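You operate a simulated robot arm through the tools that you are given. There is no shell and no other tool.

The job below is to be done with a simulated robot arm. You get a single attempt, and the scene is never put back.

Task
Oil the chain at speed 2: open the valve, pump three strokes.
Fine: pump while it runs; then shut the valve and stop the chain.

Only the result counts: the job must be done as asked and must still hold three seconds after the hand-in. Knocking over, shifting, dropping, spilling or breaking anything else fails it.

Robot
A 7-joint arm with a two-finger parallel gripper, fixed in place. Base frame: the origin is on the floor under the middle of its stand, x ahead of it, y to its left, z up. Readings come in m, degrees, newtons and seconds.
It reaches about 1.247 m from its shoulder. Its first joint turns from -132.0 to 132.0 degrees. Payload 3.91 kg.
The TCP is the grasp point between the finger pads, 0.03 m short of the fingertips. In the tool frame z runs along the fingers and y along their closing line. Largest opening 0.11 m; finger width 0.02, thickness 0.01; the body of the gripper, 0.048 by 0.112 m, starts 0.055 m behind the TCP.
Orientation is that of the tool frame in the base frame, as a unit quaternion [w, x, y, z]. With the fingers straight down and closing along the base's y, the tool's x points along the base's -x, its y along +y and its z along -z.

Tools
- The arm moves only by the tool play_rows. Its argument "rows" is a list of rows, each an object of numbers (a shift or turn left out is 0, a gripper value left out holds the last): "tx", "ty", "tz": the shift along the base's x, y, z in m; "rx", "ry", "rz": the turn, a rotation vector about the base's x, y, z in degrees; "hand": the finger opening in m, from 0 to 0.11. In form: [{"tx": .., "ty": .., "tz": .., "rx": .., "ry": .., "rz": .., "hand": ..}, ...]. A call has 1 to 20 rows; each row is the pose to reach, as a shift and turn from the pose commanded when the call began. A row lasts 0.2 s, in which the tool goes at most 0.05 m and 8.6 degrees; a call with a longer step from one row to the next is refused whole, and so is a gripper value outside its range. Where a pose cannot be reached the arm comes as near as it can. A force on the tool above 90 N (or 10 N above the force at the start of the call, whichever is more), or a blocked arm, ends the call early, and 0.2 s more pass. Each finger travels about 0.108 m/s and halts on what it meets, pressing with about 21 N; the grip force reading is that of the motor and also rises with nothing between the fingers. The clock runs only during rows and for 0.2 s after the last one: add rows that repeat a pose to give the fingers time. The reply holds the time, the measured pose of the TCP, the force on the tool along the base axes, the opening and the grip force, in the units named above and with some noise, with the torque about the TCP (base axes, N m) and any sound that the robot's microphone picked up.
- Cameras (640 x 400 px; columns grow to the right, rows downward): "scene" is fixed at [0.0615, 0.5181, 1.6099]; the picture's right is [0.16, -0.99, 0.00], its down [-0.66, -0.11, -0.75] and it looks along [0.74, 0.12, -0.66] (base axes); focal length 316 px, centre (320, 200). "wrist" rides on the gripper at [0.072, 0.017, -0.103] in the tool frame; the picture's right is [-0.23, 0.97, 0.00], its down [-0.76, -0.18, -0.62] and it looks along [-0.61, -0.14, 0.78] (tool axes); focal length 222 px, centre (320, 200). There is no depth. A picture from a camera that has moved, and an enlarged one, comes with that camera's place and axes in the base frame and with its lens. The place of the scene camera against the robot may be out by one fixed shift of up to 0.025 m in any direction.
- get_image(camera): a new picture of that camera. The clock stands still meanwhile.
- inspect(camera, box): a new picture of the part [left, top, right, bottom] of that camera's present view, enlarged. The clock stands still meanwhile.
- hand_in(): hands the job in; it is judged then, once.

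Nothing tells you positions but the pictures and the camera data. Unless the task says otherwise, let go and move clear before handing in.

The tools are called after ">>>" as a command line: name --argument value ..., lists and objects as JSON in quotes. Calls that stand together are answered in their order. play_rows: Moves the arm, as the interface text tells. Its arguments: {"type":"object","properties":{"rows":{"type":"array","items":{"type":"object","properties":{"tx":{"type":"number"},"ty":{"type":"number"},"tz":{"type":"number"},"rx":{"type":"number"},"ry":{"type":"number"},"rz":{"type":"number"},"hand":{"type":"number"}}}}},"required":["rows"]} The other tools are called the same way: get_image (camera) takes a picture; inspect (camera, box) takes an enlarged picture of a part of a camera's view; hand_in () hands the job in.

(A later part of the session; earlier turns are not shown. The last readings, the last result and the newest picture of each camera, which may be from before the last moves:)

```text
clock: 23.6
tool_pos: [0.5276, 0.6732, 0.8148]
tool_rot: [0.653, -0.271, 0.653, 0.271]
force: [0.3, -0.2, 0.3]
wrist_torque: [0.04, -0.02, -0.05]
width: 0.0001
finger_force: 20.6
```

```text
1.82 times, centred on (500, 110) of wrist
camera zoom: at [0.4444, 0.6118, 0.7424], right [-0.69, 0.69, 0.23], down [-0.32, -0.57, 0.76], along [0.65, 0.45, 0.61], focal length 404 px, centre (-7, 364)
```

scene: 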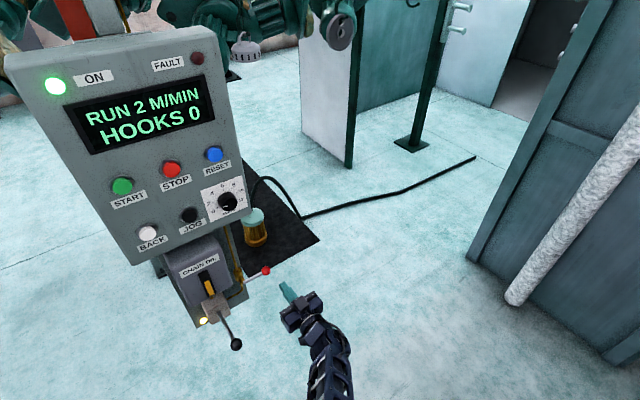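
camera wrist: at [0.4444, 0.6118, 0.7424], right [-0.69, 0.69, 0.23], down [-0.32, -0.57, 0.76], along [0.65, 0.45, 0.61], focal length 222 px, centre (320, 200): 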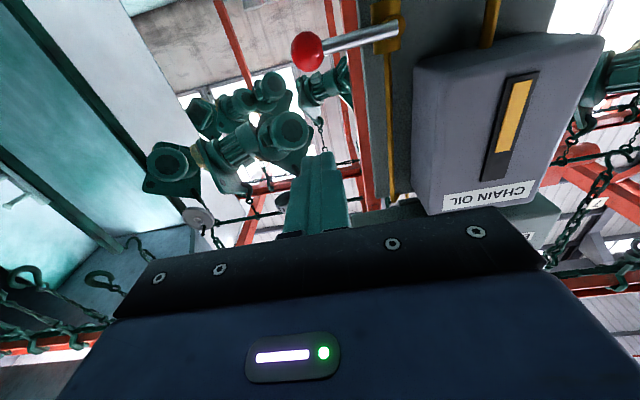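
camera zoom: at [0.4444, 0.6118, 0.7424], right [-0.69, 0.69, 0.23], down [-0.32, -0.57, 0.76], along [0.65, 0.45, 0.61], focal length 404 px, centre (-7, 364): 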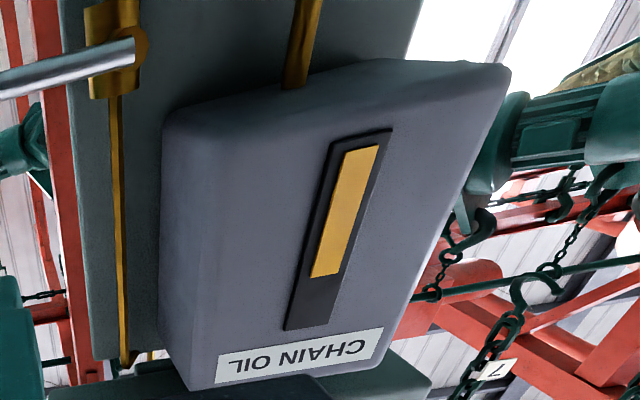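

The ball centre is (0.625, 0.770, 0.760) with a radius of about 15 mm. I'll slide the closed fingertips over the ball and descend to just above it.

>>> play_rows --rows '[{"tx": 0.021, "ty": 0.021}, {"tx": 0.042, "ty": 0.0425}, {"tx": 0.0635, "ty": 0.064}, {"tx": 0.0846, "ty": 0.0853}, {"tx": 0.0846, "ty": 0.0853, "tz": -0.012}, {"tx": 0.0846, "ty": 0.0853, "tz": -0.024}, {"tx": 0.0846, "ty": 0.0853, "tz": -0.024}, {"tx": 0.0846, "ty": 0.0853, "tz": -0.024}]'

>>> get_image --camera "wrist"

>>> inspect --camera "scene" --box '[200, 230, 330, 330]'

```text
clock: 25.4
tool_pos: [0.6121, 0.7585, 0.7904]
tool_rot: [0.653, -0.271, 0.653, 0.271]
force: [-0.1, -0.3, 0.6]
wrist_torque: [0.0, 0.0, -0.03]
width: 0.0
finger_force: 21.6
```

```text
taken
camera wrist: at [0.5282, 0.6975, 0.7185], right [-0.69, 0.69, 0.23], down [-0.31, -0.57, 0.76], along [0.65, 0.45, 0.61], focal length 222 px, centre (320, 200)
```

wrist: 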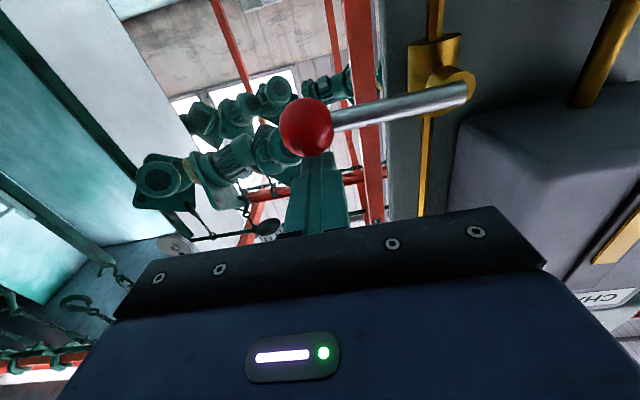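

```text
4.00 times, centred on (265, 280) of scene
camera zoom: at [0.0615, 0.5181, 1.6099], right [0.16, -0.99, 0.0], down [-0.66, -0.11, -0.75], along [0.74, 0.12, -0.66], focal length 1262 px, centre (540, -120)
```

zoom: 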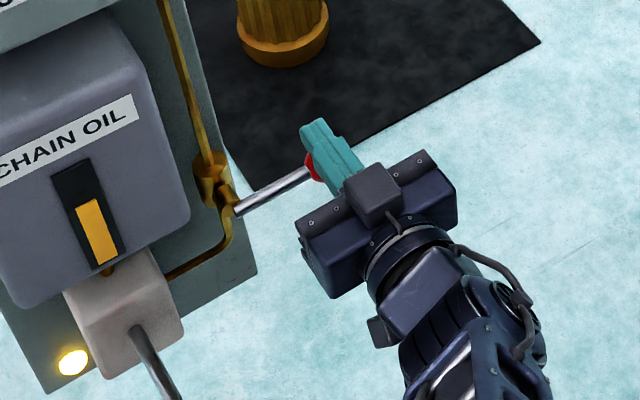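

The fingertips are just above the ball. I'll try a gentle downward push of a few mm to see which way the lever turns.

>>> play_rows --rows '[{"tz": -0.004}, {"tz": -0.007}, {"tz": -0.009}, {"tz": -0.011}, {"tz": -0.011}]'

>>> get_image --camera "wrist"

```text
clock: 26.6
tool_pos: [0.6128, 0.7598, 0.7844]
tool_rot: [0.655, -0.27, 0.652, 0.271]
force: [0.3, -5.6, 42.1]
wrist_torque: [0.4, -0.4, -0.2]
width: 0.0002
finger_force: 21.1
```

```text
taken
camera wrist: at [0.5293, 0.6978, 0.7113], right [-0.69, 0.69, 0.23], down [-0.32, -0.57, 0.76], along [0.65, 0.45, 0.61], focal length 222 px, centre (320, 200)
```

wrist: 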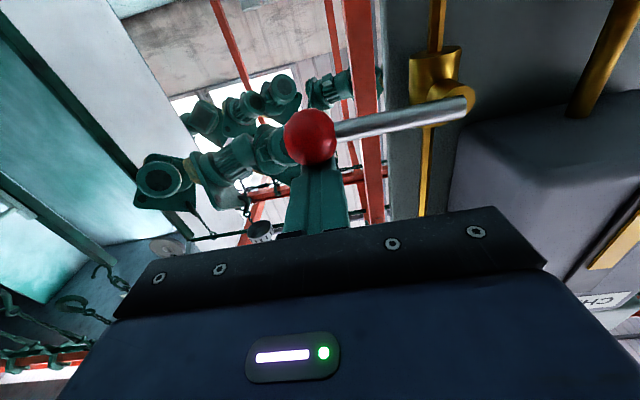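

The lever resisted 42 N without moving, so down is the closed stop and it must open upward. I'll lift off, back out, and come in underneath the ball.

>>> play_rows --rows '[{"tz": 0.02}, {"tx": -0.025, "ty": -0.025, "tz": 0.03}, {"tx": -0.055, "ty": -0.055, "tz": 0.02}, {"tx": -0.055, "ty": -0.055, "tz": -0.02}, {"tx": -0.055, "ty": -0.055, "tz": -0.058}, {"tx": -0.03, "ty": -0.03, "tz": -0.058}, {"tx": 0.0, "ty": 0.0, "tz": -0.058}, {"tx": 0.0, "ty": 0.0, "tz": -0.058}, {"tx": 0.0, "ty": 0.0, "tz": -0.058}]'

>>> get_image --camera "wrist"

>>> inspect --camera "scene" --box '[200, 230, 330, 330]'

```text
clock: 28.6
tool_pos: [0.6152, 0.7582, 0.7221]
tool_rot: [0.653, -0.27, 0.653, 0.27]
force: [0.6, 1.6, 0.2]
wrist_torque: [-0.02, 0.01, 0.02]
width: 0.0
finger_force: 21.1
```

```text
taken
camera wrist: at [0.5308, 0.6963, 0.6485], right [-0.69, 0.69, 0.23], down [-0.32, -0.57, 0.76], along [0.65, 0.45, 0.61], focal length 222 px, centre (320, 200)
```

wrist: 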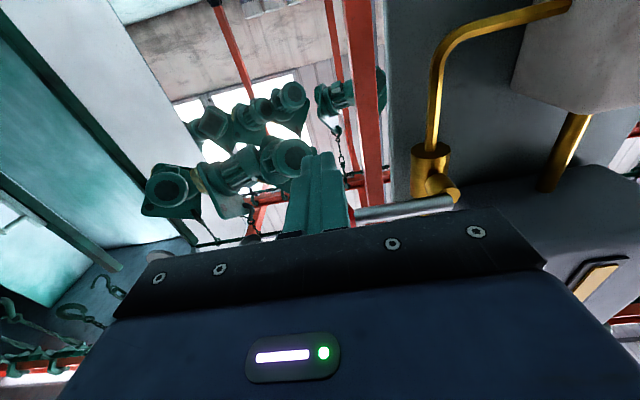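

```text
4.00 times, centred on (265, 280) of scene
camera zoom: at [0.0615, 0.5181, 1.6099], right [0.16, -0.99, 0.0], down [-0.66, -0.11, -0.75], along [0.74, 0.12, -0.66], focal length 1262 px, centre (540, -120)
```

zoom: 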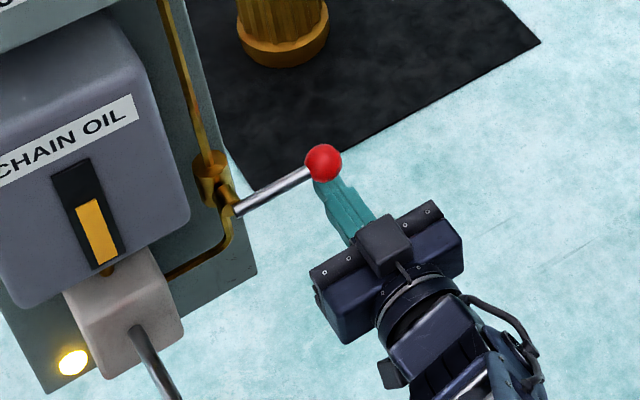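

The fingertips are under the ball. Now a gentle upward push.

>>> play_rows --rows '[{"tz": 0.008}, {"tz": 0.013}, {"tz": 0.017}, {"tz": 0.021}, {"tz": 0.021}]'

>>> inspect --camera "scene" --box '[200, 230, 330, 330]'

```text
clock: 29.8
tool_pos: [0.6124, 0.7581, 0.7419]
tool_rot: [0.653, -0.27, 0.654, 0.27]
force: [0.0, 0.0, -0.5]
wrist_torque: [-0.04, 0.0, 0.0]
width: 0.0001
finger_force: 20.4
```

```text
4.00 times, centred on (265, 280) of scene
camera zoom: at [0.0615, 0.5181, 1.6099], right [0.16, -0.99, 0.0], down [-0.66, -0.11, -0.75], along [0.74, 0.12, -0.66], focal length 1262 px, centre (540, -120)
```

zoom: 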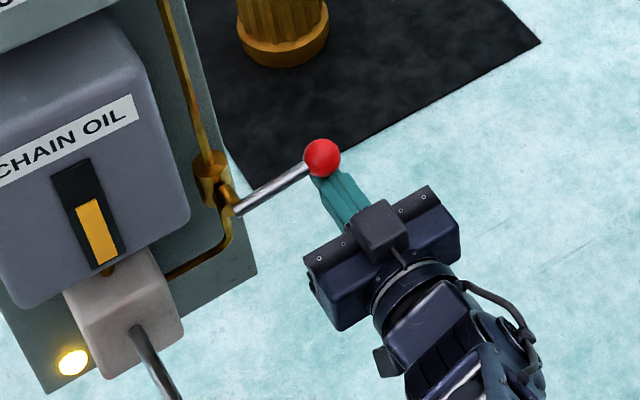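

The lever lifts freely with hardly any force. I'll push the ball along its arc around the stem up to about 75°, then check.

>>> play_rows --rows '[{"tx": 0.0014, "ty": -0.0014, "tz": 0.0068}, {"tx": 0.0027, "ty": -0.0027, "tz": 0.0135}, {"tx": 0.0025, "ty": -0.0025, "tz": 0.0206}, {"tx": 0.0023, "ty": -0.0023, "tz": 0.0276}, {"tx": 0.0012, "ty": -0.0012, "tz": 0.0345}, {"tx": 0.0001, "ty": -0.0001, "tz": 0.0414}, {"tx": -0.0015, "ty": 0.0015, "tz": 0.048}, {"tx": -0.0035, "ty": 0.0035, "tz": 0.0546}, {"tx": -0.0062, "ty": 0.0062, "tz": 0.0608}, {"tx": -0.0089, "ty": 0.0089, "tz": 0.0666}, {"tx": -0.0122, "ty": 0.0122, "tz": 0.072}, {"tx": -0.0156, "ty": 0.0156, "tz": 0.0771}, {"tx": -0.0195, "ty": 0.0195, "tz": 0.0816}, {"tx": -0.0235, "ty": 0.0235, "tz": 0.0858}, {"tx": -0.0235, "ty": 0.0235, "tz": 0.0858}]'

>>> get_image --camera "scene"

>>> inspect --camera "scene" --box '[180, 230, 310, 330]'

>>> get_image --camera "wrist"

```text
clock: 33.0
tool_pos: [0.5888, 0.7836, 0.8294]
tool_rot: [0.653, -0.271, 0.653, 0.271]
force: [-0.8, 0.3, 0.6]
wrist_torque: [-0.01, 0.0, -0.01]
width: 0.0002
finger_force: 20.7
```

```text
taken
```

scene: 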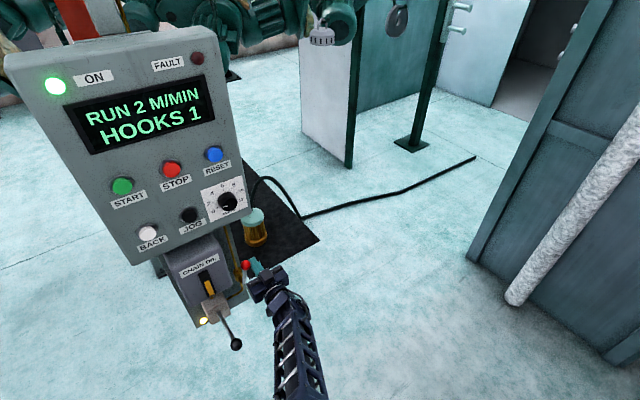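

```text
4.00 times, centred on (245, 280) of scene
camera zoom: at [0.0615, 0.5181, 1.6099], right [0.16, -0.99, 0.0], down [-0.66, -0.11, -0.75], along [0.74, 0.12, -0.66], focal length 1262 px, centre (620, -120)
```

zoom: 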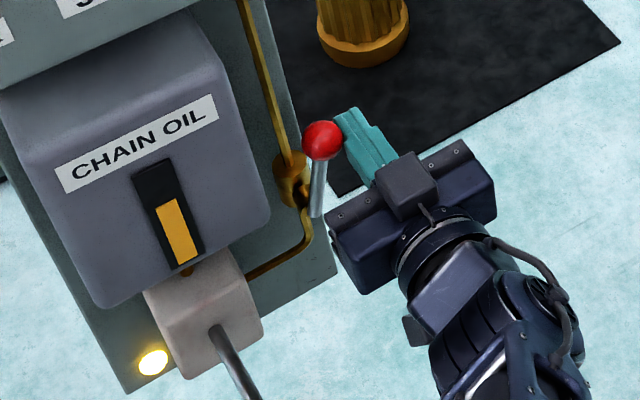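

```text
taken
camera wrist: at [0.5048, 0.7215, 0.7569], right [-0.69, 0.69, 0.23], down [-0.31, -0.57, 0.76], along [0.65, 0.45, 0.61], focal length 222 px, centre (320, 200)
```

wrist: 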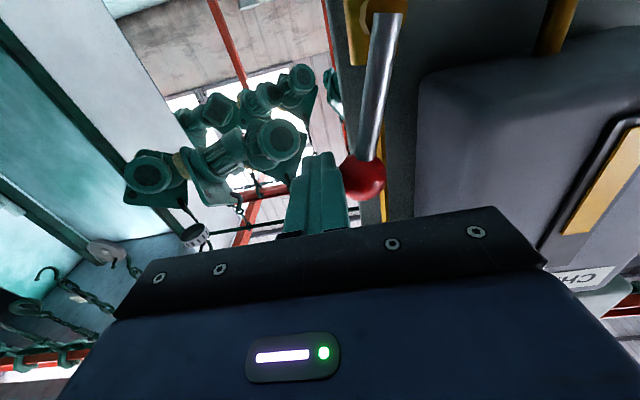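

The lever is near 75–80° up and the chain is still running at 2 m/min with HOOKS 1. I'll push the last degrees to the open stop.

>>> play_rows --rows '[{"tx": -0.0045, "ty": 0.0045, "tz": 0.0035}, {"tx": -0.009, "ty": 0.009, "tz": 0.0065}, {"tx": -0.0135, "ty": 0.0135, "tz": 0.0091}, {"tx": -0.0153, "ty": 0.0153, "tz": 0.0095}, {"tx": -0.0153, "ty": 0.0153, "tz": 0.0095}]'

>>> get_image --camera "wrist"

>>> inspect --camera "scene" --box '[180, 230, 310, 330]'

```text
clock: 34.2
tool_pos: [0.5737, 0.7979, 0.8391]
tool_rot: [0.653, -0.27, 0.653, 0.27]
force: [6.7, -7.4, 1.1]
wrist_torque: [0.04, -0.01, -0.13]
width: 0.0002
finger_force: 20.9
```

```text
taken
camera wrist: at [0.4905, 0.7362, 0.7663], right [-0.69, 0.69, 0.23], down [-0.32, -0.57, 0.76], along [0.65, 0.45, 0.61], focal length 222 px, centre (320, 200)
```

wrist: 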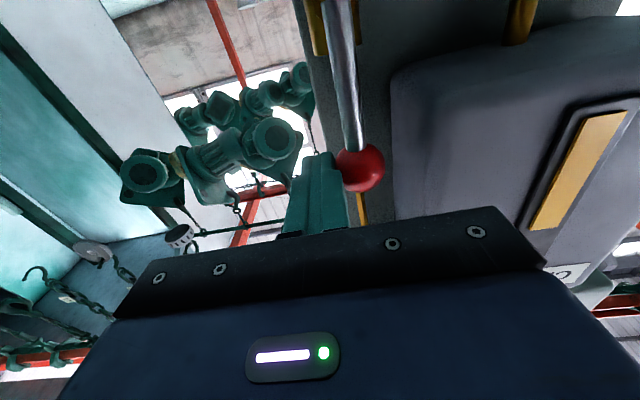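

```text
4.00 times, centred on (245, 280) of scene
camera zoom: at [0.0615, 0.5181, 1.6099], right [0.16, -0.99, 0.0], down [-0.66, -0.11, -0.75], along [0.74, 0.12, -0.66], focal length 1262 px, centre (620, -120)
```

zoom: 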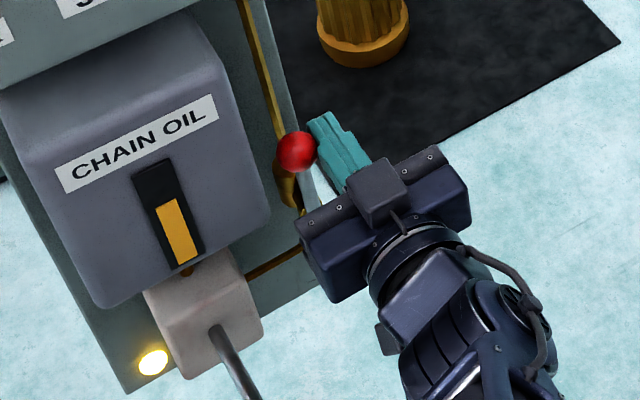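

The lever is upright and now pushes back with about 10 N, so it's at the open stop. I'll back off sideways and then away, and move round in front of the pump handle.

>>> play_rows --rows '[{"tx": 0.0141, "ty": -0.0141}, {"tx": -0.01, "ty": -0.038}, {"tx": -0.034, "ty": -0.062}, {"tx": -0.058, "ty": -0.086}, {"tx": -0.082, "ty": -0.11}, {"tx": -0.106, "ty": -0.134}, {"tx": -0.142, "ty": -0.13, "tz": -0.008}, {"tx": -0.177, "ty": -0.125, "tz": -0.015}, {"tx": -0.213, "ty": -0.121, "tz": -0.023}, {"tx": -0.248, "ty": -0.117, "tz": -0.03}, {"tx": -0.284, "ty": -0.112, "tz": -0.038}, {"tx": -0.284, "ty": -0.112, "tz": -0.038}, {"tx": -0.284, "ty": -0.112, "tz": -0.038}]'

>>> get_image --camera "wrist"

>>> get_image --camera "scene"

```text
clock: 37.0
tool_pos: [0.2891, 0.6866, 0.8]
tool_rot: [0.653, -0.27, 0.653, 0.271]
force: [0.4, -0.1, 0.6]
wrist_torque: [-0.01, -0.02, 0.0]
width: 0.0001
finger_force: 20.9
```

```text
taken
camera wrist: at [0.2057, 0.6242, 0.7275], right [-0.69, 0.69, 0.23], down [-0.31, -0.57, 0.76], along [0.65, 0.45, 0.61], focal length 222 px, centre (320, 200)
```

wrist: 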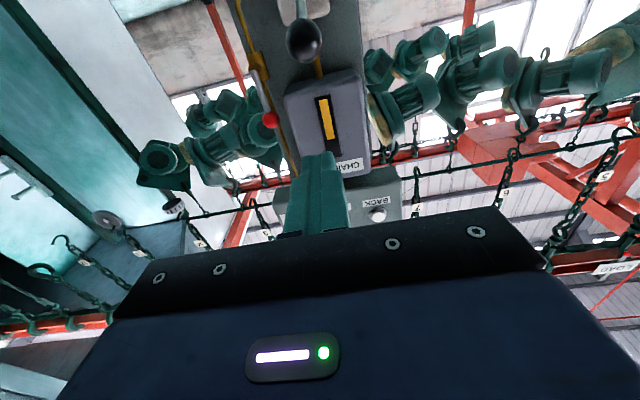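

```text
taken
```

scene: 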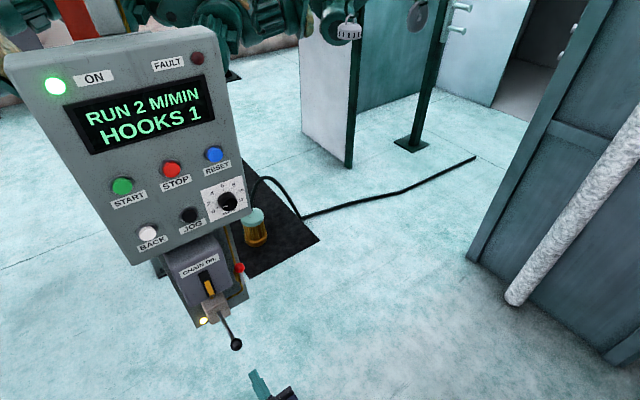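

The valve lever stands upright along the pipe. I'll zoom in on the valve and the pump handle to measure them.

>>> inspect --camera "wrist" --box '[230, 0, 390, 100]'

>>> inspect --camera "scene" --box '[180, 240, 280, 360]'

>>> inspect --camera "wrist" --box '[230, 40, 330, 180]'

```text
4.00 times, centred on (310, 50) of wrist
camera zoom: at [0.2057, 0.6242, 0.7275], right [-0.69, 0.69, 0.23], down [-0.31, -0.57, 0.76], along [0.65, 0.45, 0.61], focal length 888 px, centre (360, 800)
```

zoom: 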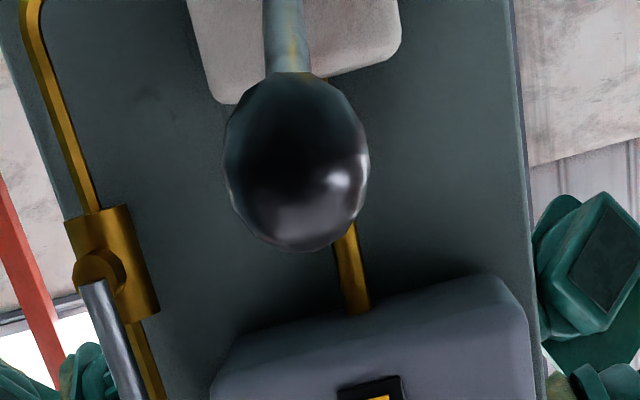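

```text
3.33 times, centred on (230, 300) of scene
camera zoom: at [0.0615, 0.5181, 1.6099], right [0.16, -0.99, 0.0], down [-0.66, -0.11, -0.75], along [0.74, 0.12, -0.66], focal length 1052 px, centre (620, -133)
```

zoom: 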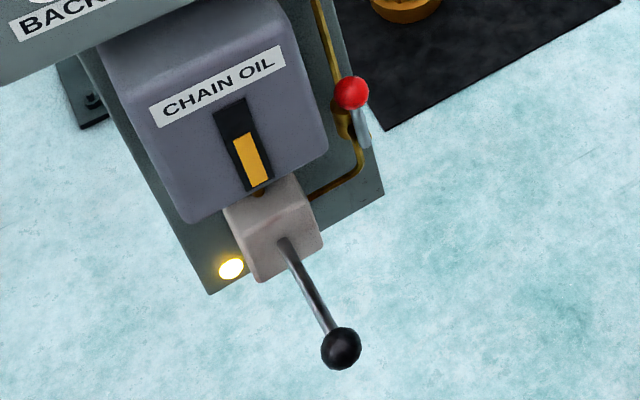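

```text
2.86 times, centred on (280, 110) of wrist
camera zoom: at [0.2057, 0.6242, 0.7275], right [-0.69, 0.69, 0.23], down [-0.31, -0.57, 0.76], along [0.65, 0.45, 0.61], focal length 635 px, centre (434, 457)
```

zoom: 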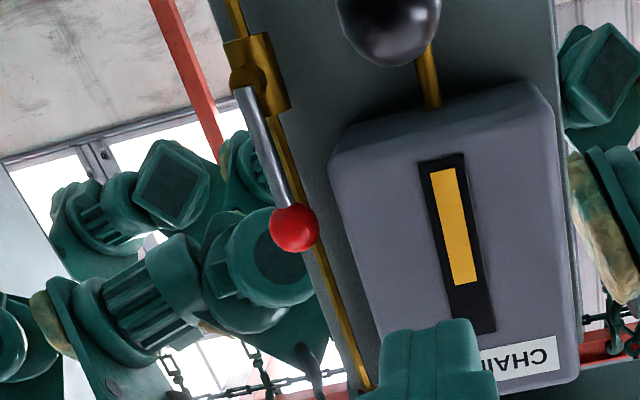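

The valve lever lies parallel to the pipe, so it's open. The pump ball is at about (0.395, 0.790, 0.737), on a lever pointing out and about 19° up. I'll drop to ball height and open the fingers ahead of a left/right grip on the ball.

>>> play_rows --rows '[{"tz": -0.025, "hand": 0.03}, {"tz": -0.05, "hand": 0.07}, {"tz": -0.063, "hand": 0.07}, {"tz": -0.063, "hand": 0.07}, {"tz": -0.063, "hand": 0.07}]'

>>> get_image --camera "wrist"

```text
clock: 38.2
tool_pos: [0.2897, 0.6855, 0.7373]
tool_rot: [0.653, -0.27, 0.653, 0.271]
force: [-0.6, 0.6, -0.1]
wrist_torque: [0.02, 0.0, -0.02]
width: 0.0702
finger_force: 0.0
```

```text
taken
camera wrist: at [0.2055, 0.6246, 0.665], right [-0.69, 0.69, 0.23], down [-0.31, -0.57, 0.76], along [0.65, 0.45, 0.61], focal length 222 px, centre (320, 200)
```

wrist: 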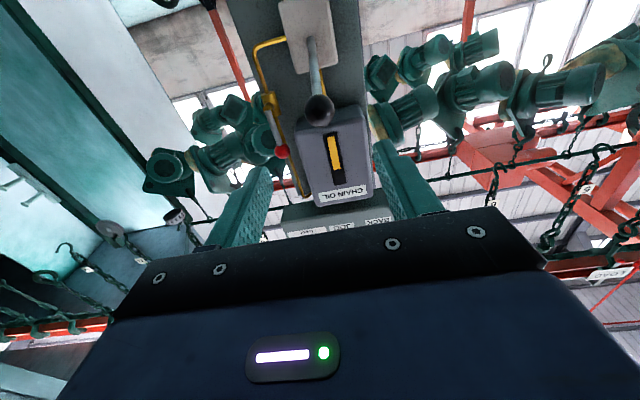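

The ball is right on the tool axis, about 148 mm ahead. I'll move in and straddle it.

>>> play_rows --rows '[{"tx": 0.024, "ty": 0.024}, {"tx": 0.048, "ty": 0.048}, {"tx": 0.072, "ty": 0.072}, {"tx": 0.09, "ty": 0.09}, {"tx": 0.1046, "ty": 0.1046}, {"tx": 0.1046, "ty": 0.1046}, {"tx": 0.1046, "ty": 0.1046}]'

>>> get_image --camera "wrist"

>>> inspect --camera "scene" --box '[180, 270, 300, 390]'

```text
clock: 39.8
tool_pos: [0.3951, 0.7902, 0.7389]
tool_rot: [0.653, -0.271, 0.653, 0.27]
force: [0.0, 0.1, 0.1]
wrist_torque: [-0.02, -0.02, 0.02]
width: 0.0702
finger_force: 0.1
```

```text
taken
camera wrist: at [0.3111, 0.729, 0.6656], right [-0.69, 0.69, 0.23], down [-0.32, -0.57, 0.76], along [0.65, 0.45, 0.61], focal length 222 px, centre (320, 200)
```

wrist: 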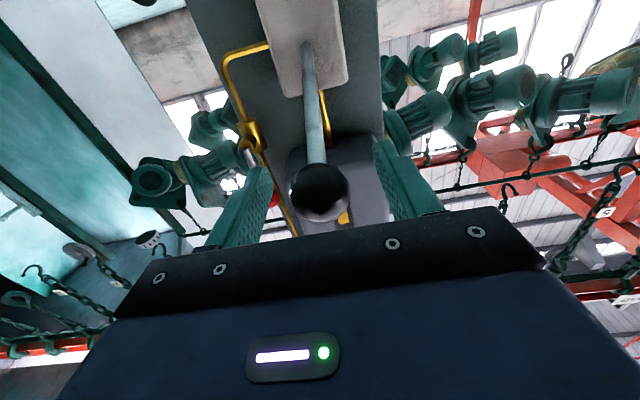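

```text
3.33 times, centred on (240, 330) of scene
camera zoom: at [0.0615, 0.5181, 1.6099], right [0.16, -0.99, 0.0], down [-0.66, -0.11, -0.75], along [0.74, 0.12, -0.66], focal length 1052 px, centre (587, -233)
```

zoom: 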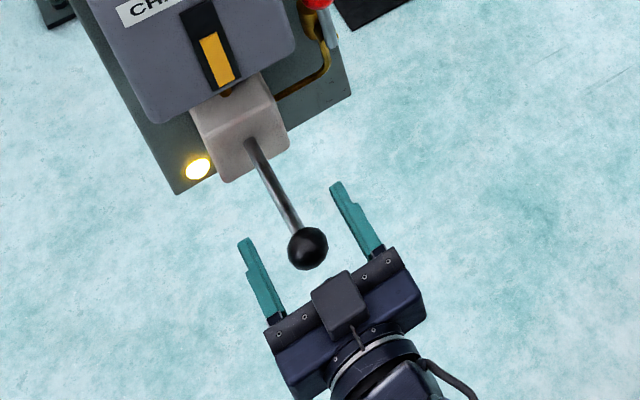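

The ball is between the pads, so I'll close on it.

>>> play_rows --rows '[{"hand": 0.05}, {"hand": 0.035}, {"hand": 0.025}, {"hand": 0.025}, {"hand": 0.025}]'

>>> get_image --camera "wrist"

```text
clock: 41.0
tool_pos: [0.3936, 0.7909, 0.7372]
tool_rot: [0.653, -0.271, 0.653, 0.273]
force: [-1.7, 4.3, -0.1]
wrist_torque: [0.04, 0.0, 0.01]
width: 0.033
finger_force: 44.5
```

```text
taken
camera wrist: at [0.3109, 0.7291, 0.6656], right [-0.69, 0.69, 0.23], down [-0.31, -0.57, 0.76], along [0.65, 0.45, 0.61], focal length 222 px, centre (320, 200)
```

wrist: 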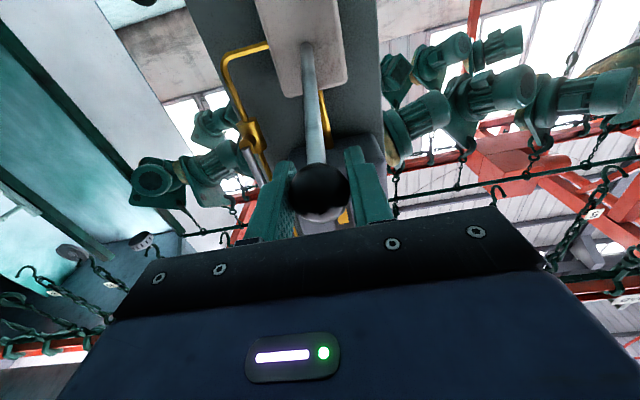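

Gripped at 33 mm. I'll start the first downstroke along the lever's arc, watching the force.

>>> play_rows --rows '[{"tx": -0.0015, "ty": -0.0015, "tz": -0.0069}, {"tx": -0.0029, "ty": -0.0029, "tz": -0.0138}, {"tx": -0.004, "ty": -0.004, "tz": -0.0208}, {"tx": -0.0049, "ty": -0.0049, "tz": -0.0279}, {"tx": -0.0056, "ty": -0.0056, "tz": -0.035}, {"tx": -0.0061, "ty": -0.0061, "tz": -0.0422}]'

>>> get_image --camera "wrist"

>>> get_image --camera "scene"

```text
clock: 42.4
tool_pos: [0.3888, 0.7839, 0.695]
tool_rot: [0.653, -0.27, 0.653, 0.27]
force: [-4.7, -12.0, 8.6]
wrist_torque: [0.72, -0.64, 0.02]
width: 0.0328
finger_force: 45.3
```

```text
taken
camera wrist: at [0.3045, 0.7229, 0.6232], right [-0.69, 0.69, 0.23], down [-0.32, -0.57, 0.76], along [0.65, 0.45, 0.61], focal length 222 px, centre (320, 200)
```

wrist: 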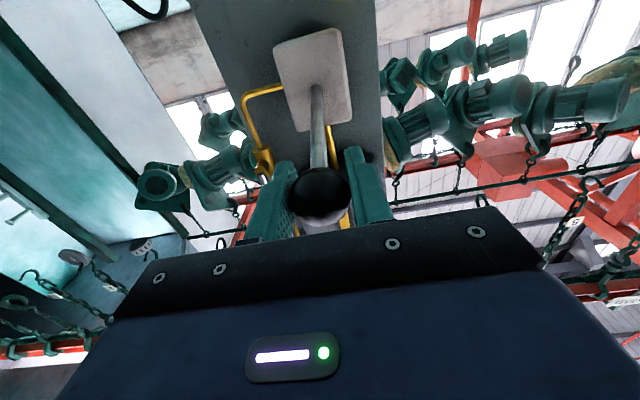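

```text
taken
```

scene: 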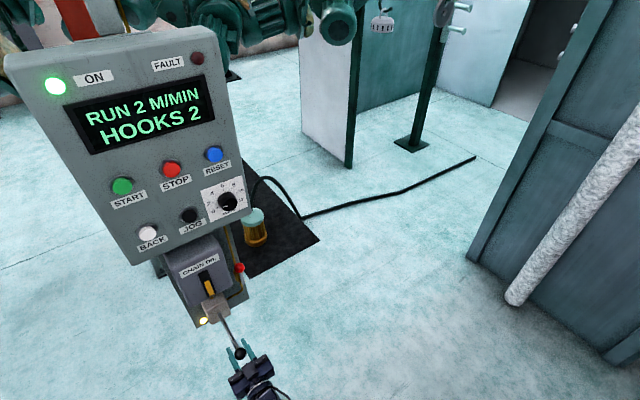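

The handle moves smoothly with about 9 N of resistance. I'll continue down along a slightly more outward arc.

>>> play_rows --rows '[{"tx": -0.002, "ty": -0.002, "tz": -0.0058}, {"tx": -0.0024, "ty": -0.0024, "tz": -0.0115}, {"tx": -0.0022, "ty": -0.0022, "tz": -0.0187}, {"tx": -0.002, "ty": -0.002, "tz": -0.0259}, {"tx": -0.0013, "ty": -0.0013, "tz": -0.033}, {"tx": -0.0006, "ty": -0.0006, "tz": -0.0402}]'

>>> get_image --camera "wrist"

>>> inspect --camera "scene" --box '[160, 230, 300, 400]'

```text
clock: 43.8
tool_pos: [0.3854, 0.7823, 0.6686]
tool_rot: [0.653, -0.271, 0.654, 0.27]
force: [1.1, -4.7, 6.2]
wrist_torque: [0.49, -0.43, 0.05]
width: 0.0327
finger_force: 44.9
out of reach, approached as far as the arm can: row 5, 6
```

```text
taken
camera wrist: at [0.3022, 0.7205, 0.5969], right [-0.69, 0.69, 0.23], down [-0.31, -0.57, 0.76], along [0.65, 0.45, 0.61], focal length 222 px, centre (320, 200)
```

wrist: 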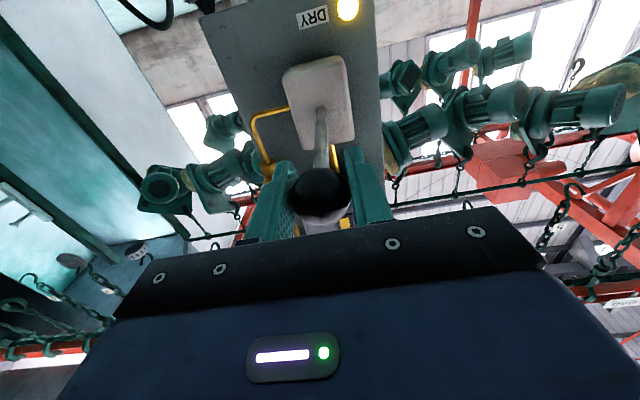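

```text
2.35 times, centred on (230, 315) of scene
camera zoom: at [0.0615, 0.5181, 1.6099], right [0.16, -0.99, 0.0], down [-0.66, -0.11, -0.75], along [0.74, 0.12, -0.66], focal length 742 px, centre (532, -71)
```

zoom: 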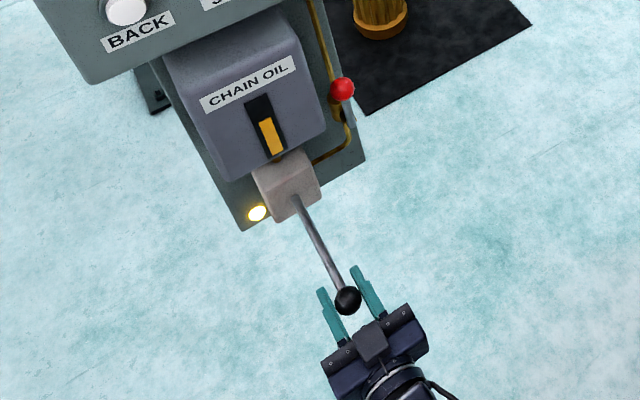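

The arm ran out of reach with the tool level, at z about 0.669. The ball can pivot between the pads, so I'll tilt the tool down about the grip axis while holding the ball, to gain downward reach.

>>> play_rows --rows '[{"rx": -4.24, "ry": 4.24}, {"rx": -8.49, "ry": 8.49}, {"rx": -12.73, "ry": 12.73}, {"rx": -16.97, "ry": 16.97}, {"rx": -21.21, "ry": 21.21}, {"rx": -25.46, "ry": 25.46}, {"rx": -25.46, "ry": 25.46}]'

>>> get_image --camera "wrist"

>>> inspect --camera "scene" --box '[160, 230, 300, 400]'

```text
clock: 45.4
tool_pos: [0.3855, 0.7822, 0.668]
tool_rot: [0.419, -0.341, 0.823, 0.173]
force: [-0.7, -15.4, 7.6]
wrist_torque: [0.72, -0.67, 0.02]
width: 0.033
finger_force: 44.9
```

```text
taken
camera wrist: at [0.2856, 0.704, 0.6715], right [-0.59, 0.78, 0.18], down [0.09, -0.16, 0.98], along [0.8, 0.6, 0.03], focal length 222 px, centre (320, 200)
```

wrist: 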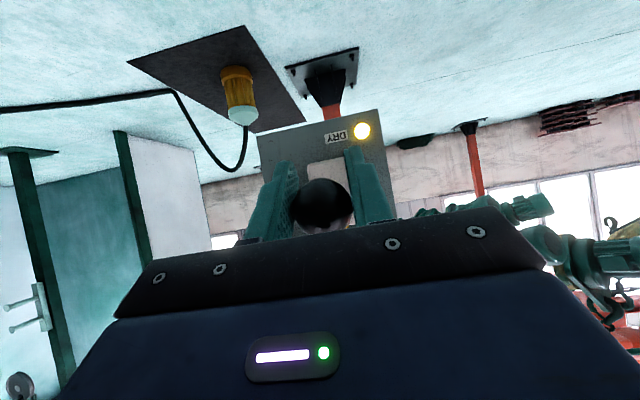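

```text
2.35 times, centred on (230, 315) of scene
camera zoom: at [0.0615, 0.5181, 1.6099], right [0.16, -0.99, 0.0], down [-0.66, -0.11, -0.75], along [0.74, 0.12, -0.66], focal length 742 px, centre (532, -71)
```

zoom: 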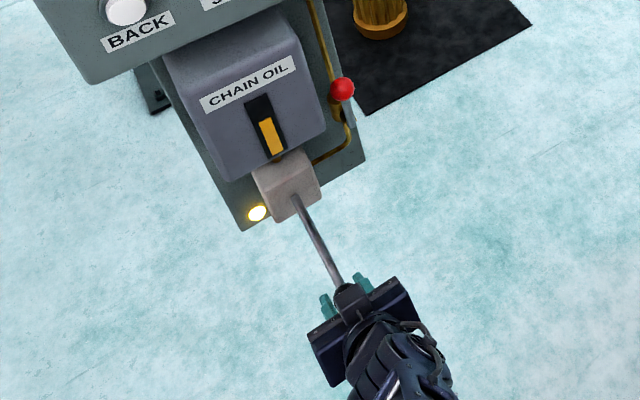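

The tilt worked and the ball stayed put. I'll continue the downstroke.

>>> play_rows --rows '[{"tx": -0.0003, "ty": -0.0003, "tz": -0.007}, {"tx": 0.0, "ty": 0.0, "tz": -0.014}, {"tx": 0.0007, "ty": 0.0007, "tz": -0.021}, {"tx": 0.0018, "ty": 0.0018, "tz": -0.028}, {"tx": 0.003, "ty": 0.003, "tz": -0.035}, {"tx": 0.0042, "ty": 0.0042, "tz": -0.043}]'

>>> get_image --camera "wrist"

>>> inspect --camera "scene" --box '[160, 230, 300, 400]'

```text
clock: 46.8
tool_pos: [0.39, 0.7858, 0.6267]
tool_rot: [0.419, -0.342, 0.823, 0.174]
force: [2.9, -20.3, 6.7]
wrist_torque: [0.89, -0.65, 0.11]
width: 0.0329
finger_force: 44.6
```

```text
taken
camera wrist: at [0.2899, 0.7084, 0.6281], right [-0.59, 0.78, 0.18], down [0.09, -0.16, 0.98], along [0.8, 0.6, 0.03], focal length 222 px, centre (320, 200)
```

wrist: 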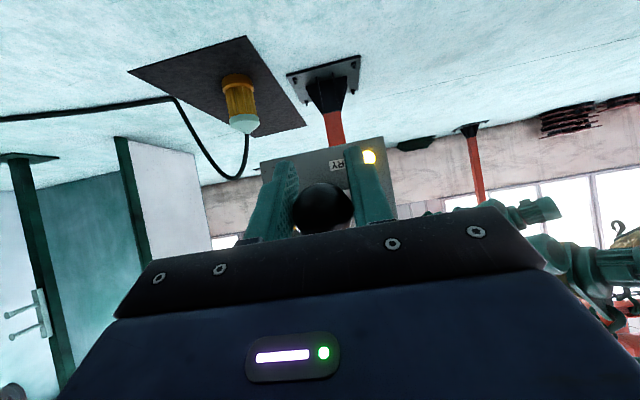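

```text
2.35 times, centred on (230, 315) of scene
camera zoom: at [0.0615, 0.5181, 1.6099], right [0.16, -0.99, 0.0], down [-0.66, -0.11, -0.75], along [0.74, 0.12, -0.66], focal length 742 px, centre (532, -71)
```

zoom: 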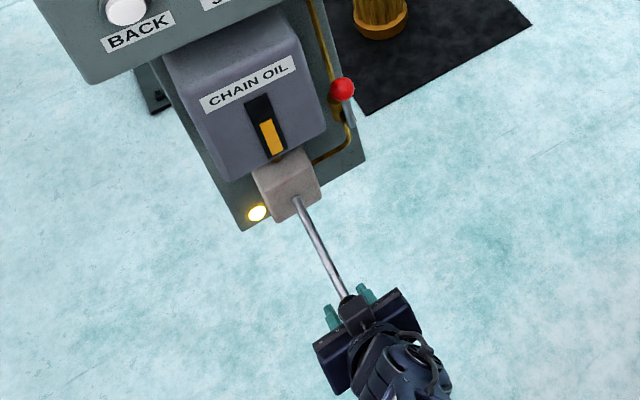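

The ball has slipped a little toward the palm, so the true arc lies further out than I assumed. I'll shift outward slightly and keep pressing down toward the lower stop.

>>> play_rows --rows '[{"tx": -0.0018, "ty": -0.0025, "tz": -0.004}, {"tx": -0.0035, "ty": -0.0049, "tz": -0.008}, {"tx": -0.0046, "ty": -0.0067, "tz": -0.012}, {"tx": -0.0046, "ty": -0.0067, "tz": -0.018}, {"tx": -0.0039, "ty": -0.006, "tz": -0.024}]'

>>> get_image --camera "wrist"

>>> get_image --camera "scene"

```text
clock: 48.0
tool_pos: [0.3858, 0.7801, 0.6019]
tool_rot: [0.419, -0.341, 0.823, 0.173]
force: [-0.3, 0.5, -0.2]
wrist_torque: [-0.01, -0.01, 0.01]
width: 0.0249
finger_force: 0.0
```

```text
taken
camera wrist: at [0.2854, 0.7022, 0.6039], right [-0.59, 0.78, 0.18], down [0.09, -0.16, 0.98], along [0.8, 0.6, 0.03], focal length 222 px, centre (320, 200)
```

wrist: 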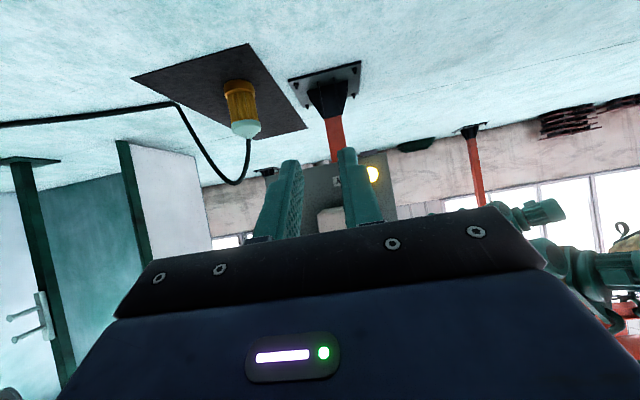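

```text
taken
```

scene: 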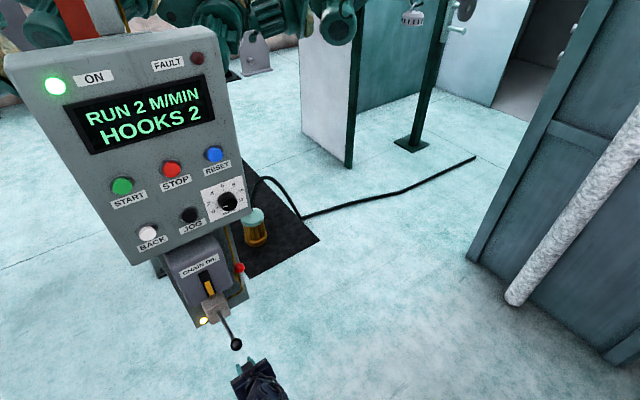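

The ball slipped out of the grip and the lever sprang back up, so the pump has a spring return. I need to know whether that counted as a stroke, so I'll compare the oil gauge and lamp with the earlier view.

>>> inspect --camera "scene" --box '[190, 250, 290, 360]'

>>> inspect --camera "scene" --box '[180, 250, 240, 330]'

>>> inspect --camera "wrist" --box '[280, 140, 400, 240]'

```text
3.64 times, centred on (240, 305) of scene
camera zoom: at [0.0615, 0.5181, 1.6099], right [0.16, -0.99, 0.0], down [-0.66, -0.11, -0.75], along [0.74, 0.12, -0.66], focal length 1148 px, centre (611, -182)
```

zoom: 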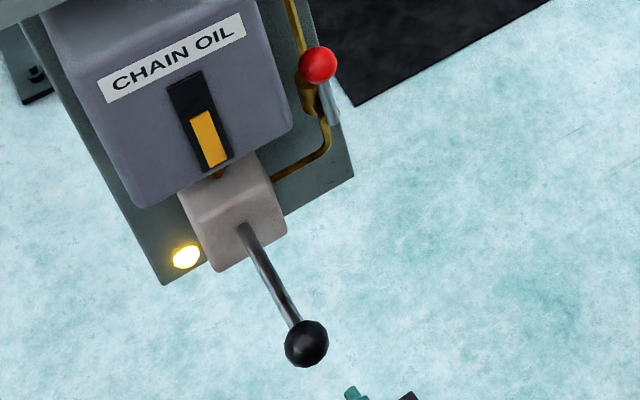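

```text
5.00 times, centred on (210, 290) of scene
camera zoom: at [0.0615, 0.5181, 1.6099], right [0.16, -0.99, 0.0], down [-0.66, -0.11, -0.75], along [0.74, 0.12, -0.66], focal length 1578 px, centre (870, -250)
```

zoom: 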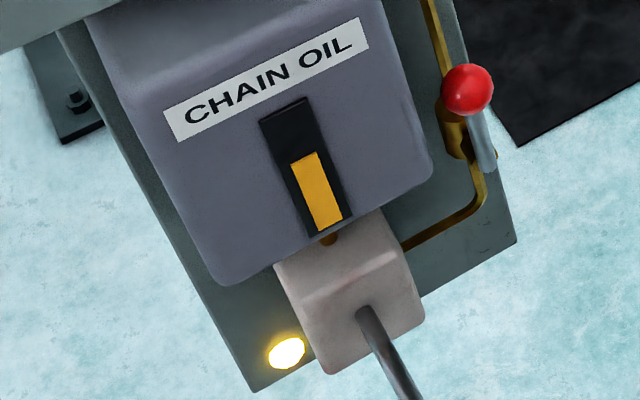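

```text
4.00 times, centred on (340, 190) of wrist
camera zoom: at [0.2854, 0.7022, 0.6039], right [-0.59, 0.78, 0.18], down [0.09, -0.16, 0.98], along [0.8, 0.6, 0.03], focal length 888 px, centre (240, 240)
```

zoom: 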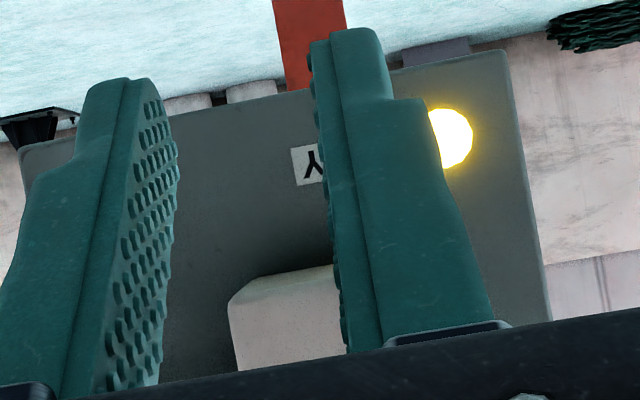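

The lever is back at the top and the valve is still open. I'll repeat the exact same boxes as before pumping to compare the gauge level, and take a high-zoom baseline of the gauge.

>>> inspect --camera "scene" --box '[180, 240, 280, 360]'

>>> inspect --camera "scene" --box '[195, 260, 225, 300]'

>>> inspect --camera "scene" --box '[140, 220, 300, 360]'

```text
3.33 times, centred on (230, 300) of scene
camera zoom: at [0.0615, 0.5181, 1.6099], right [0.16, -0.99, 0.0], down [-0.66, -0.11, -0.75], along [0.74, 0.12, -0.66], focal length 1052 px, centre (620, -133)
```

zoom: 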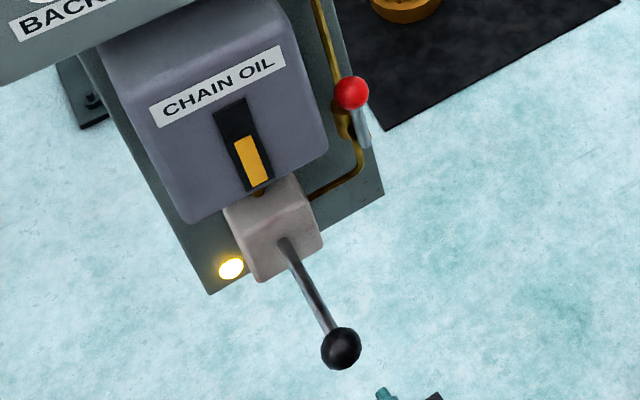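

```text
10.00 times, centred on (210, 280) of scene
camera zoom: at [0.0615, 0.5181, 1.6099], right [0.16, -0.99, 0.0], down [-0.66, -0.11, -0.75], along [0.74, 0.12, -0.66], focal length 3156 px, centre (1420, -600)
```

zoom: 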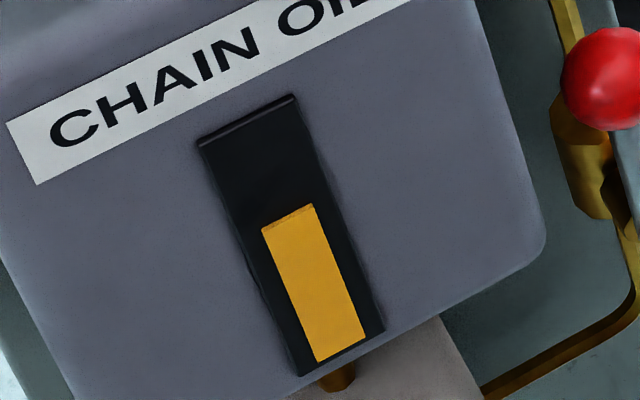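

```text
2.86 times, centred on (220, 290) of scene
camera zoom: at [0.0615, 0.5181, 1.6099], right [0.16, -0.99, 0.0], down [-0.66, -0.11, -0.75], along [0.74, 0.12, -0.66], focal length 902 px, centre (606, -57)
```

zoom: 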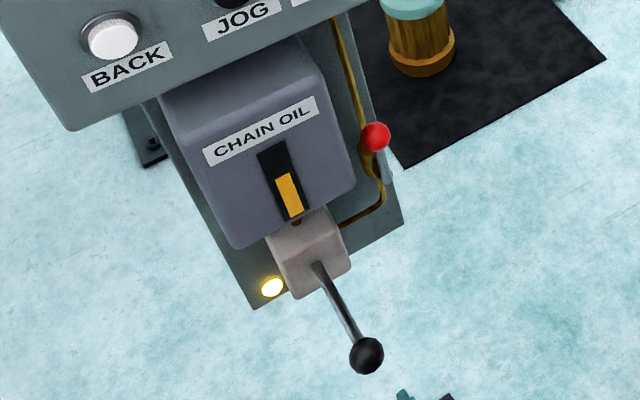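

The gauge seems to have dropped slightly, from about 0.35 to 0.40 of the slot from the top, so the first stroke may have counted. I'll settle that by seeing how much one clean stroke drops it. Since the handle springs back, I'll push from above: retreat, close the fingers, and point the tool straight down in front of the handle.

>>> play_rows --rows '[{"tx": -0.0247, "ty": -0.0247}, {"tx": -0.0495, "ty": -0.0495}, {"tx": -0.0742, "ty": -0.0742}, {"tx": -0.0742, "ty": -0.0742, "tz": 0.036, "rx": -5.46, "ry": 5.46, "hand": 0.0}, {"tx": -0.0742, "ty": -0.0742, "tz": 0.072, "rx": -10.91, "ry": 10.91, "hand": 0.0}, {"tx": -0.0742, "ty": -0.0742, "tz": 0.108, "rx": -16.37, "ry": 16.37, "hand": 0.0}, {"tx": -0.0742, "ty": -0.0742, "tz": 0.144, "rx": -21.82, "ry": 21.82, "hand": 0.0}, {"tx": -0.0742, "ty": -0.0742, "tz": 0.18, "rx": -27.28, "ry": 27.28, "hand": 0.0}, {"tx": -0.0742, "ty": -0.0742, "tz": 0.216, "rx": -32.73, "ry": 32.73, "hand": 0.0}, {"tx": -0.0742, "ty": -0.0742, "tz": 0.25, "rx": -38.18, "ry": 38.18, "hand": 0.0}, {"tx": -0.0742, "ty": -0.0742, "tz": 0.25, "rx": -38.18, "ry": 38.18, "hand": 0.0}, {"tx": -0.0742, "ty": -0.0742, "tz": 0.25, "rx": -38.18, "ry": 38.18, "hand": 0.0}]'

>>> get_image --camera "wrist"

>>> get_image --camera "scene"

```text
clock: 50.6
tool_pos: [0.3115, 0.7046, 0.8507]
tool_rot: [0.0, -0.383, 0.924, 0.0]
force: [0.1, 0.1, 0.3]
wrist_torque: [-0.01, 0.0, -0.01]
width: 0.0002
finger_force: 21.3
out of reach, approached as far as the arm can: row 6, 7
```

```text
taken
camera wrist: at [0.2494, 0.6648, 0.9548], right [-0.53, 0.85, 0.0], down [0.66, 0.41, 0.62], along [0.53, 0.33, -0.78], focal length 222 px, centre (320, 200)
```

wrist: 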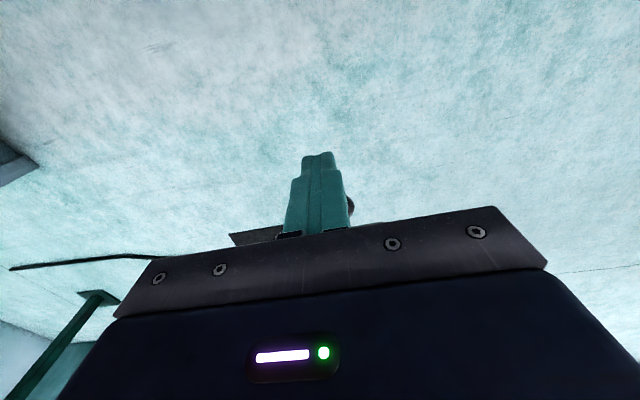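

```text
taken
```

scene: 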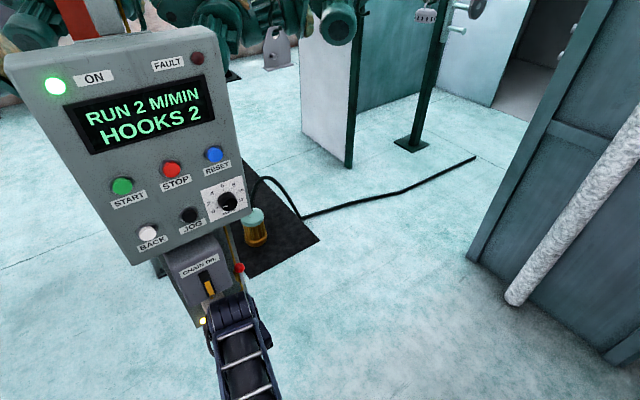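

The tool now points straight down in front of the pump. I'll move it above the ball, about 25 mm clear.

>>> play_rows --rows '[{"tx": 0.0209, "ty": 0.0213, "tz": -0.005}, {"tx": 0.0418, "ty": 0.0427, "tz": -0.01}, {"tx": 0.0626, "ty": 0.064, "tz": -0.015}, {"tx": 0.0835, "ty": 0.0853, "tz": -0.025}, {"tx": 0.0835, "ty": 0.0853, "tz": -0.041}, {"tx": 0.0835, "ty": 0.0853, "tz": -0.041}, {"tx": 0.0835, "ty": 0.0853, "tz": -0.041}]'

>>> get_image --camera "wrist"

>>> get_image --camera "scene"

```text
clock: 52.2
tool_pos: [0.3962, 0.7878, 0.8109]
tool_rot: [0.0, -0.385, 0.923, 0.002]
force: [0.0, -0.3, 0.2]
wrist_torque: [-0.02, 0.02, -0.03]
width: 0.0
finger_force: 20.7
out of reach, approached as far as the arm can: row 4
```

```text
taken
camera wrist: at [0.3342, 0.7471, 0.9152], right [-0.53, 0.85, 0.0], down [0.66, 0.42, 0.62], along [0.53, 0.34, -0.78], focal length 222 px, centre (320, 200)
```

wrist: 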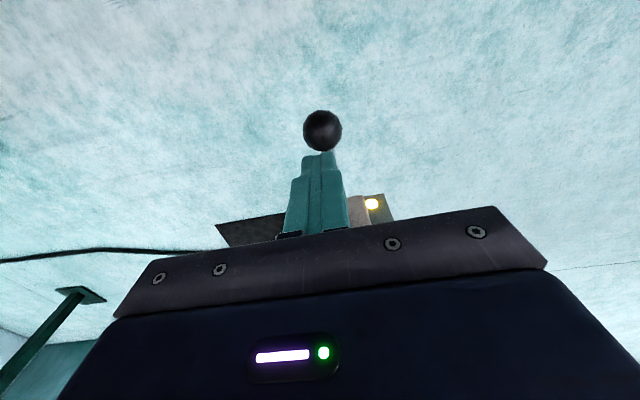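

```text
taken
```

scene: 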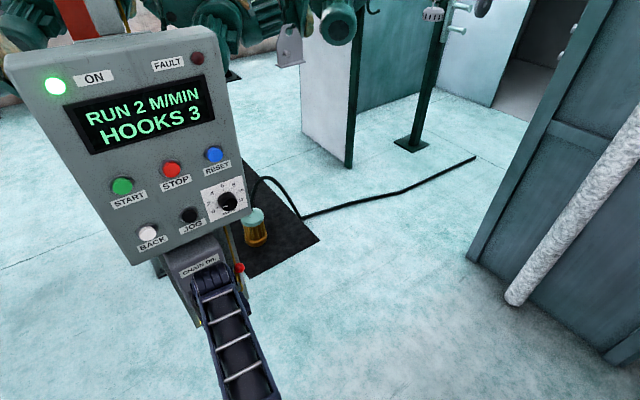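

The ball is in view just under the fingertips, about 4 mm nearer me than I'd assumed. I'll correct for that and start a clean downstroke from above, pausing before the stop.

>>> play_rows --rows '[{"tx": -0.0039, "ty": -0.0018, "tz": -0.015}, {"tx": -0.0039, "ty": -0.0018, "tz": -0.024}, {"tx": -0.0049, "ty": -0.0028, "tz": -0.034}, {"tx": -0.0071, "ty": -0.0049, "tz": -0.044}, {"tx": -0.0085, "ty": -0.0064, "tz": -0.054}, {"tx": -0.0097, "ty": -0.0076, "tz": -0.064}, {"tx": -0.0105, "ty": -0.0083, "tz": -0.074}, {"tx": -0.0109, "ty": -0.0088, "tz": -0.084}, {"tx": -0.0109, "ty": -0.0088, "tz": -0.094}, {"tx": -0.0105, "ty": -0.0084, "tz": -0.104}, {"tx": -0.0099, "ty": -0.0078, "tz": -0.114}, {"tx": -0.0088, "ty": -0.0066, "tz": -0.124}]'

>>> get_image --camera "wrist"

```text
clock: 54.8
tool_pos: [0.3894, 0.7721, 0.6894]
tool_rot: [0.0, -0.386, 0.923, 0.002]
force: [-0.9, 2.7, 3.8]
wrist_torque: [0.1, 0.02, 0.03]
width: 0.0
finger_force: 21.1
out of reach, approached as far as the arm can: row 1, 2, 3, 4, 5, 6, 7, 8, 9, 10, 11, 12
```

```text
taken
camera wrist: at [0.327, 0.7312, 0.7926], right [-0.53, 0.85, 0.01], down [0.66, 0.41, 0.62], along [0.53, 0.34, -0.78], focal length 222 px, centre (320, 200)
```

wrist: 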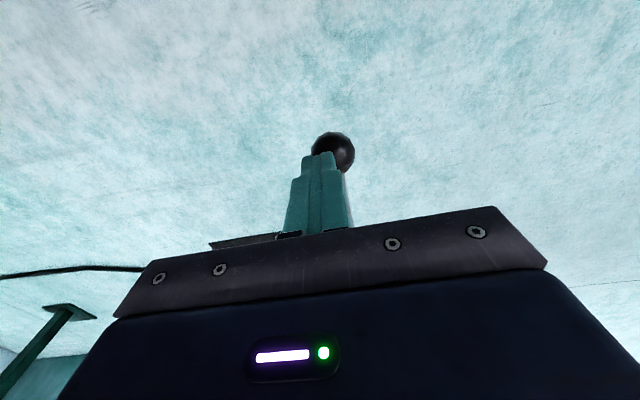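

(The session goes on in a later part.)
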